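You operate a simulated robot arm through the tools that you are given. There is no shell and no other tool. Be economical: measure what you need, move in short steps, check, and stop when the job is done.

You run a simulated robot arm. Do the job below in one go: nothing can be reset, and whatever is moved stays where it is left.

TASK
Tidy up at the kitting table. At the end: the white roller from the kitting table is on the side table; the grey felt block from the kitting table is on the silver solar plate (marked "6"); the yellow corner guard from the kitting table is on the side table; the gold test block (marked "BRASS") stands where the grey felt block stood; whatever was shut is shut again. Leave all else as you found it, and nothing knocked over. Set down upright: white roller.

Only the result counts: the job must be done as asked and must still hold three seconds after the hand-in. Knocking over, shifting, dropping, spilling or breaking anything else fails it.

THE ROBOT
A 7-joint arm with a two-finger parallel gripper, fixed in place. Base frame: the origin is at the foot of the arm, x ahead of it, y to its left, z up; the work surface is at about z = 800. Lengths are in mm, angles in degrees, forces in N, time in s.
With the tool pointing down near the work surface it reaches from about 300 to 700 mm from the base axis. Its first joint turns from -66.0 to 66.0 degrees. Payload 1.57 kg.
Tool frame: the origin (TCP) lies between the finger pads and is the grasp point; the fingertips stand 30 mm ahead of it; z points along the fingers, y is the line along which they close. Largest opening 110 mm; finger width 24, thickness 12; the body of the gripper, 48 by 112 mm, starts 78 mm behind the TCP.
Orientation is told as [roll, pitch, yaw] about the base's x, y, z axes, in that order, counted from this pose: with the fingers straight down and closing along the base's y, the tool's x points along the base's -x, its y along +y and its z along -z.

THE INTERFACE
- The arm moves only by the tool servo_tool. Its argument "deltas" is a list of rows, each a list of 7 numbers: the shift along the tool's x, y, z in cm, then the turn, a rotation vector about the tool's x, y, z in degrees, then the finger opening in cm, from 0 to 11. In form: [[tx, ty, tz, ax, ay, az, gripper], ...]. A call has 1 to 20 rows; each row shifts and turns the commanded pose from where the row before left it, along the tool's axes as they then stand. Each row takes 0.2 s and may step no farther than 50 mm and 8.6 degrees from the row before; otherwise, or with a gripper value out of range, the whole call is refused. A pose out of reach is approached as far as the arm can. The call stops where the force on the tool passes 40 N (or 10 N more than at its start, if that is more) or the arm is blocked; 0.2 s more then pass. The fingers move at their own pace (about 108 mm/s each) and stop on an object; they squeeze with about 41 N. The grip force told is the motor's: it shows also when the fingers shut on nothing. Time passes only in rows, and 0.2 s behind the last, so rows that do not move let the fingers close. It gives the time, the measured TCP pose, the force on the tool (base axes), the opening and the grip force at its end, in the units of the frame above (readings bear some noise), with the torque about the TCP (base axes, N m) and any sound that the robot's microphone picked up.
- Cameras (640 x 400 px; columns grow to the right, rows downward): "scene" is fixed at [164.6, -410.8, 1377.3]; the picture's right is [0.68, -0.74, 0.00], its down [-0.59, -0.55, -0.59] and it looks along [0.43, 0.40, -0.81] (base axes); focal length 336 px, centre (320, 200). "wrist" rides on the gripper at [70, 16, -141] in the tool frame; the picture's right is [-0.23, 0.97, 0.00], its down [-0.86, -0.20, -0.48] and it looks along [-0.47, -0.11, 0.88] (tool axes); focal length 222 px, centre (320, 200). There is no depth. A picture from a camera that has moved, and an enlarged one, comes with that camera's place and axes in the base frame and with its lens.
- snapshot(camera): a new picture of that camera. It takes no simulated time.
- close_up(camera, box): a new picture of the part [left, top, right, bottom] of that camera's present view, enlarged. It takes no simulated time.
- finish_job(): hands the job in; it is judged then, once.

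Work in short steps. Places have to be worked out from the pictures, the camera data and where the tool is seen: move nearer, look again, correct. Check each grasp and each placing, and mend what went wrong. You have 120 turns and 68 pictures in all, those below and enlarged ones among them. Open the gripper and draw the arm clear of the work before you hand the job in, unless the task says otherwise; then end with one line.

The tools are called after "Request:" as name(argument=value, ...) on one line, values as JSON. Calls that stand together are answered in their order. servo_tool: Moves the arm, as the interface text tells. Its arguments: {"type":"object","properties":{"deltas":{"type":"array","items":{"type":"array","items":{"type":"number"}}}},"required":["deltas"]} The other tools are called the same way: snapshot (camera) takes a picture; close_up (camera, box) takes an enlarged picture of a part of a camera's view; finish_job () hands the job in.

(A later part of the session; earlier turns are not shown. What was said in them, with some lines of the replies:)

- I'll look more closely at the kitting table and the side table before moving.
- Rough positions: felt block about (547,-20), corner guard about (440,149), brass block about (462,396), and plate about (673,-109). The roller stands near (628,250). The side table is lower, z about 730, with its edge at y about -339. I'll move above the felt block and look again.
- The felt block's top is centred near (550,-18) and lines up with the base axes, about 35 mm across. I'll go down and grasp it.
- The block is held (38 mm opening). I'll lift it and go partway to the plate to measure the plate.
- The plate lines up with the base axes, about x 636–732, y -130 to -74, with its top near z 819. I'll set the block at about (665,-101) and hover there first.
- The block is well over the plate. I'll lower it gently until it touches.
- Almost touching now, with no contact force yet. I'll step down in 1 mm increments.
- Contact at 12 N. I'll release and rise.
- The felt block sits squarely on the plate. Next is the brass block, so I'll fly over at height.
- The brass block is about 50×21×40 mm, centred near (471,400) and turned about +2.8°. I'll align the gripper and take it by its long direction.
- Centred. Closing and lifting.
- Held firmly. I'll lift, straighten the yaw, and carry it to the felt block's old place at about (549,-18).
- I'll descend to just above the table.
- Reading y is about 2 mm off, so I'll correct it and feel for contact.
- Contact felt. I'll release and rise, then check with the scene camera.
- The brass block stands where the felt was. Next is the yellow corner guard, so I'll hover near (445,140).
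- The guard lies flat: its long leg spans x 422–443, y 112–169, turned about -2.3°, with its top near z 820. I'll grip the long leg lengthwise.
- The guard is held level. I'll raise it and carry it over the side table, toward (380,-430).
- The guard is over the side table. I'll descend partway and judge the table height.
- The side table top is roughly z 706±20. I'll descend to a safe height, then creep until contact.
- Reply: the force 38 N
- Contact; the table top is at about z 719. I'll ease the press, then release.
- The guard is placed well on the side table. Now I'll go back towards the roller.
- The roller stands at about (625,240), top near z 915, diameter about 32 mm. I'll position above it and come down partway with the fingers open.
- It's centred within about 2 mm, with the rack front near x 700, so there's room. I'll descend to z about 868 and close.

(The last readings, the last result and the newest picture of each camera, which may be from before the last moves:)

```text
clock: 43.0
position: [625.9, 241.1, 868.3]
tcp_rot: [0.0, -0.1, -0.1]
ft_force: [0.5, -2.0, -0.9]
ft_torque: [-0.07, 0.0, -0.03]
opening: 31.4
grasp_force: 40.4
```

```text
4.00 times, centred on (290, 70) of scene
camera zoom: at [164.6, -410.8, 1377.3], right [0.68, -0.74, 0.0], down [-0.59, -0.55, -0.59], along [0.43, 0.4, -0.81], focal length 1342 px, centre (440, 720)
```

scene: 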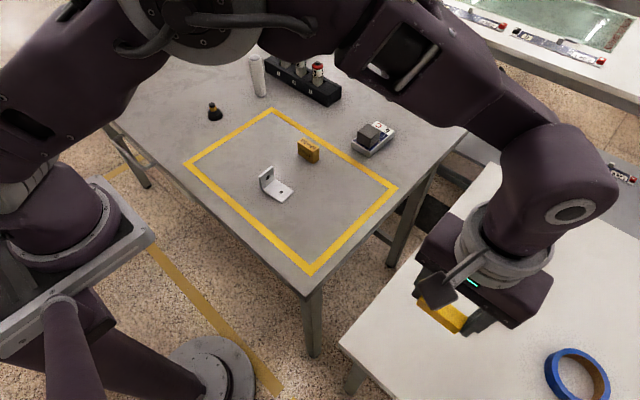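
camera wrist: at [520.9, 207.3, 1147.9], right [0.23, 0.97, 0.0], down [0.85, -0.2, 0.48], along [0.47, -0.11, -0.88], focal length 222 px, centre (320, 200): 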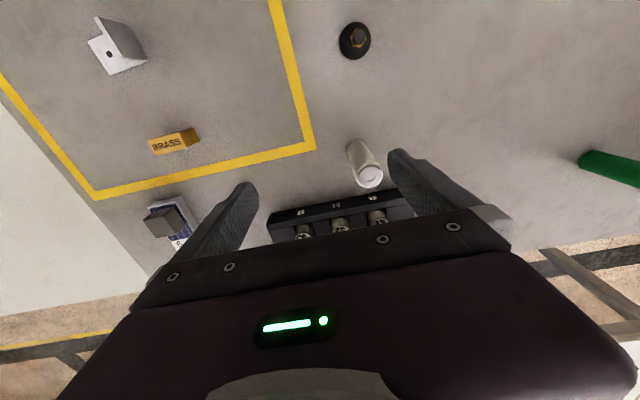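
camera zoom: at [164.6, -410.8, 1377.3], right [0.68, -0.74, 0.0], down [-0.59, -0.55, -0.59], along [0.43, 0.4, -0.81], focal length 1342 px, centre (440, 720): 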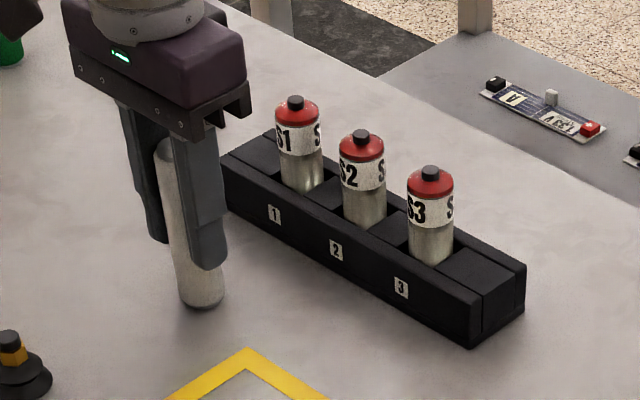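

The roller is gripped upright (31 mm). I'll lift it straight up and carry it to the side table at about (480,-440).

Request:
servo_tool(deltas=[[0, 0, -1, 0, 0, 0, 0], [0, 0, -4, 0, 0, 0, 0], [0, 0, -4.5, 0, 0, 0, 0], [0, 0, -4.5, 0, 0, 0, 0], [0, 0, 0, 0, 0, 0, 0]])

Request:
close_up(camera="scene", box=[170, 0, 370, 125])

```text
clock: 44.2
position: [627.1, 240.8, 1010.5]
tcp_rot: [-0.1, 0.1, -0.1]
ft_force: [-0.7, 0.8, -1.4]
ft_torque: [0.02, 0.01, 0.01]
opening: 31.3
grasp_force: 40.5
```

```text
3.20 times, centred on (270, 62) of scene
camera zoom: at [164.6, -410.7, 1377.3], right [0.68, -0.74, 0.0], down [-0.59, -0.55, -0.59], along [0.43, 0.4, -0.81], focal length 1074 px, centre (480, 640)
```

zoom: 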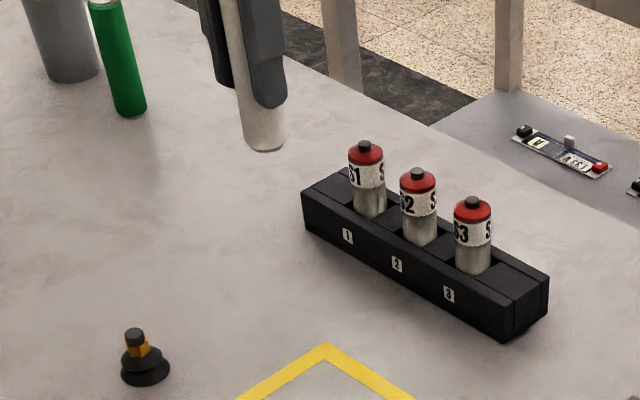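

Request:
servo_tool(deltas=[[0.5, -2.3, 0, 0, 0, 0, 0], [0.97, -4.54, 0, 0, 0, 0, 0], [0.97, -4.54, 0, 0, 0, 0, 0], [0.97, -4.54, 0, 0, 0, 0, 0], [0.97, -4.54, 0, 0, 0, 0, 0], [0.97, -4.54, 0, 0, 0, 0, 0], [0.97, -4.54, 0, 0, 0, 0, 0], [0.97, -4.54, 0, 0, 0, 0, 0], [0.97, -4.54, 0, 0, 0, 0, 0], [0.97, -4.54, 0, 0, 0, 0, 0], [0.97, -4.54, 0, 0, 0, 0, 0], [0.97, -4.54, 0, 0, 0, 0, 0], [0.97, -4.54, 0, 0, 0, 0, 0], [0.97, -4.54, 0, 0, 0, 0, 0], [0.97, -4.54, 0, 0, 0, 0, 0], [0.5, -2.3, 0, 0, 0, 0, 0], [0, 0, 0, 0, 0, 0, 0]])

Request:
snapshot(camera="scene")

Request:
snapshot(camera="wrist")

```text
clock: 47.8
position: [484.7, -432.2, 1007.4]
tcp_rot: [0.2, 0.4, 1.1]
ft_force: [-0.1, 0.0, -1.7]
ft_torque: [-0.02, 0.04, -0.02]
opening: 31.3
grasp_force: 39.8
out of reach, approached as far as the arm can: row 16
```

```text
26 pictures are left
```

scene: 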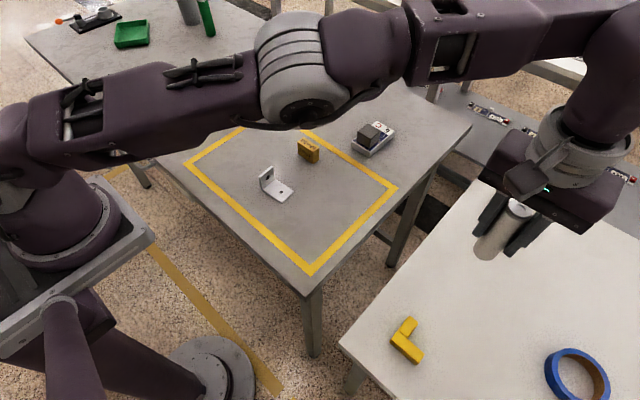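

```text
25 pictures are left
camera wrist: at [415.7, -416.1, 1150.1], right [0.21, 0.98, 0.0], down [0.86, -0.18, 0.47], along [0.46, -0.1, -0.88], focal length 222 px, centre (320, 200)
```

wrist: 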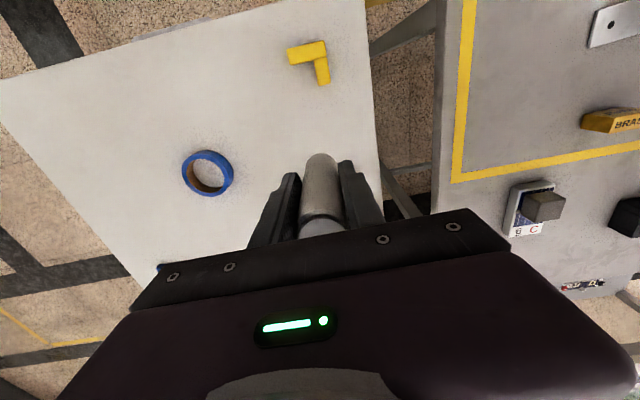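

That row was slightly out of reach. I'll pull in 2 cm toward the base, then start down.

Request:
servo_tool(deltas=[[2, 0.5, 0, 0, 0, 0, 0], [0, 0, 4, 0, 0, 0, 0], [0, 0, 4, 0, 0, 0, 0], [0, 0, 4, 0, 0, 0, 0], [0, 0, 4, 0, 0, 0, 0], [0, 0, 0, 0, 0, 0, 0]])

Request:
snapshot(camera="scene")

```text
clock: 49.2
position: [458.9, -433.0, 846.2]
tcp_rot: [0.0, -0.1, 0.0]
ft_force: [0.0, -0.1, -2.8]
ft_torque: [-0.01, 0.03, 0.03]
opening: 31.4
grasp_force: 39.9
```

```text
24 pictures are left
```

scene: 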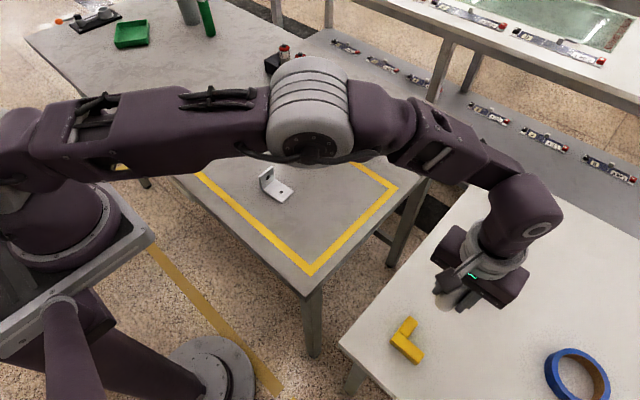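

Vertical and steady. I'll lower to about 1 cm above expected contact, which should be at TCP z about 787.

Request:
servo_tool(deltas=[[0, 0, 3, 0, 0, 0, 0], [0, 0, 1.8, 0, 0, 0, 0], [0, 0, 0, 0, 0, 0, 0]])

Request:
close_up(camera="wrist", box=[200, 50, 440, 250])

```text
clock: 50.0
position: [458.7, -434.1, 799.7]
tcp_rot: [0.0, 0.0, -0.2]
ft_force: [0.1, 0.2, -2.7]
ft_torque: [0.06, 0.03, 0.04]
opening: 31.3
grasp_force: 40.4
```

```text
2.00 times, centred on (320, 150) of wrist
camera zoom: at [389.2, -417.6, 942.1], right [0.23, 0.97, 0.0], down [0.85, -0.2, 0.48], along [0.47, -0.11, -0.88], focal length 444 px, centre (320, 300)
```

zoom: 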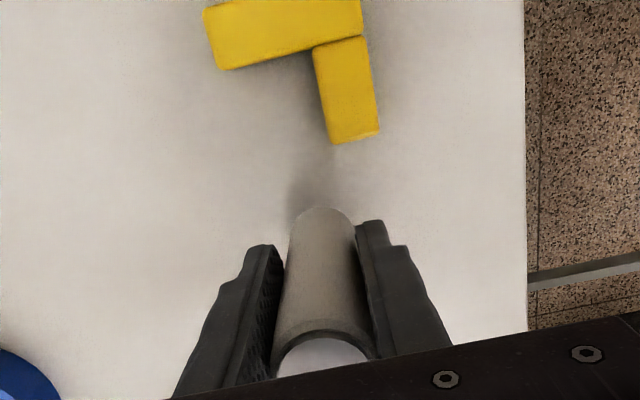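

Request:
servo_tool(deltas=[[0, 0, 0.4, 0, 0, 0, 0], [0, 0, 0.2, 0, 0, 0, 0], [0, 0, 0.2, 0, 0, 0, 0], [0, 0, 0.1, 0, 0, 0, 0], [0, 0, 0.1, 0, 0, 0, 0], [0, 0, 0, 0, 0, 0, 0]])

```text
clock: 51.4
position: [459.7, -435.5, 790.0]
tcp_rot: [0.0, 0.0, 0.0]
ft_force: [0.2, -0.2, -1.6]
ft_torque: [-0.05, 0.0, -0.02]
opening: 31.6
grasp_force: 39.8
```

Request:
servo_tool(deltas=[[0, 0, 0.1, 0, 0, 0, 0], [0, 0, 0.1, 0, 0, 0, 0], [0, 0, 0, 0, 0, 0, 0]])

```text
clock: 52.2
position: [459.4, -435.8, 788.9]
tcp_rot: [0.1, 0.0, -0.1]
ft_force: [-3.7, 4.4, 12.6]
ft_torque: [0.35, -0.07, 0.09]
opening: 31.1
grasp_force: 39.9
```

Contact at about 15 N. I'll relax slightly, open, and rise straight up.

Request:
servo_tool(deltas=[[0, 0, -0.05, 0, 0, 0, 0], [0, 0, 0, 0, 0, 0, 4], [0, 0, 0, 0, 0, 0, 6], [0, 0, 0, 0, 0, 0, 9], [0, 0, 0, 0, 0, 0, 9]])

Request:
close_up(camera="wrist", box=[200, 50, 440, 250])

```text
clock: 53.4
position: [458.4, -436.9, 788.3]
tcp_rot: [0.0, -0.1, -0.2]
ft_force: [0.1, -0.7, -0.6]
ft_torque: [-0.03, -0.02, -0.02]
opening: 89.8
grasp_force: 0.0
```

```text
2.00 times, centred on (320, 150) of wrist
camera zoom: at [389.4, -419.4, 930.0], right [0.23, 0.97, 0.0], down [0.85, -0.2, 0.48], along [0.47, -0.11, -0.88], focal length 444 px, centre (320, 300)
```

zoom: 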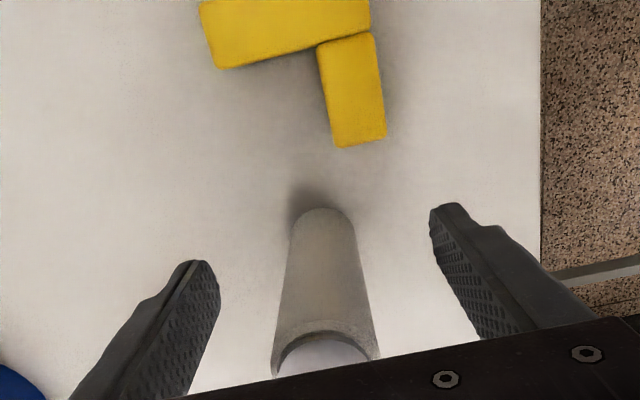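

The roller stands on its own. Rising clear, then back toward the centre.

Request:
servo_tool(deltas=[[0, 0, -4, 0, 0, 0, 9], [0, 0, -4, 0, 0, 0, 9], [0, 0, -4, 0, 0, 0, 9], [0, 0, -4, 0, 0, 0, 9], [0, 0, -4, 0, 0, 0, 9], [0.9, 4, -0.5, 0, 0, 0, 9], [0.9, 4, -0.5, 0, 0, 0, 9], [0.9, 4, -0.5, 0, 0, 0, 9], [0.9, 4, -0.5, 0, 0, 0, 9], [0.9, 4, -0.5, 0, 0, 0, 9], [0.9, 4, -0.5, 0, 0, 0, 9], [0.9, 4, -0.5, 0, 0, 0, 9], [0.9, 4, -0.5, 0, 0, 0, 9], [0.9, 4, -0.5, 0, 0, 0, 9], [0, 0, 0, 0, 0, 0, 9]])

Request:
snapshot(camera="scene")

Request:
snapshot(camera="wrist")

```text
clock: 56.6
position: [378.7, -77.7, 1032.5]
tcp_rot: [0.0, 0.0, -0.1]
ft_force: [0.6, -0.3, 0.1]
ft_torque: [0.01, 0.01, 0.03]
opening: 90.0
grasp_force: 0.0
```

```text
21 pictures are left
```

scene: 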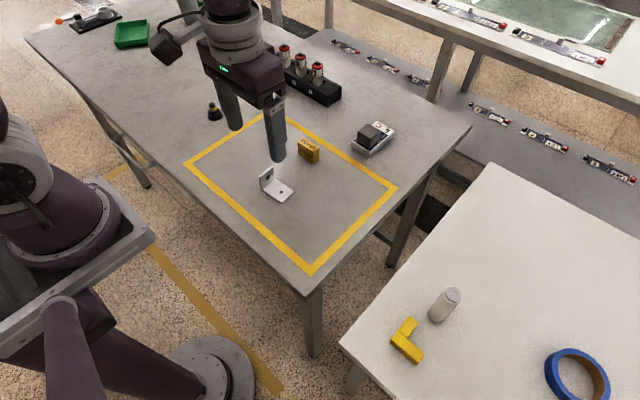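

```text
20 pictures are left
camera wrist: at [309.7, -61.0, 1174.6], right [0.23, 0.97, 0.0], down [0.85, -0.2, 0.48], along [0.47, -0.11, -0.88], focal length 222 px, centre (320, 200)
```

wrist: 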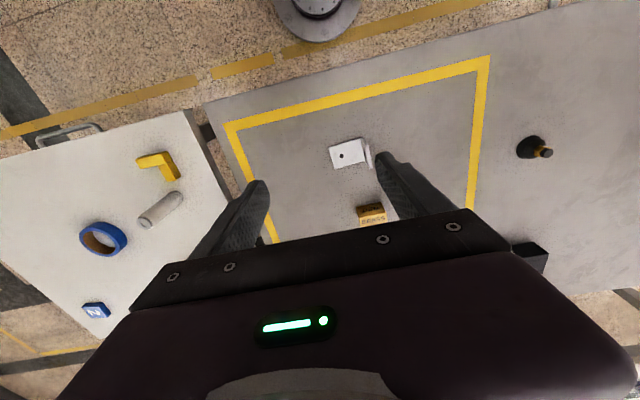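

All the pieces are in place and the roller stands upright: its base and top match the predicted pixels for standing. The arm is clear with the gripper open, so I'm handing in.

Request:
finish_job()

```text
The job is handed in.
```

The job is handed in: the roller stands upright on the side table with the corner guard beside it, the felt block is on the "6" plate, and the brass block stands in the felt block's old place. Nothing was opened along the way.
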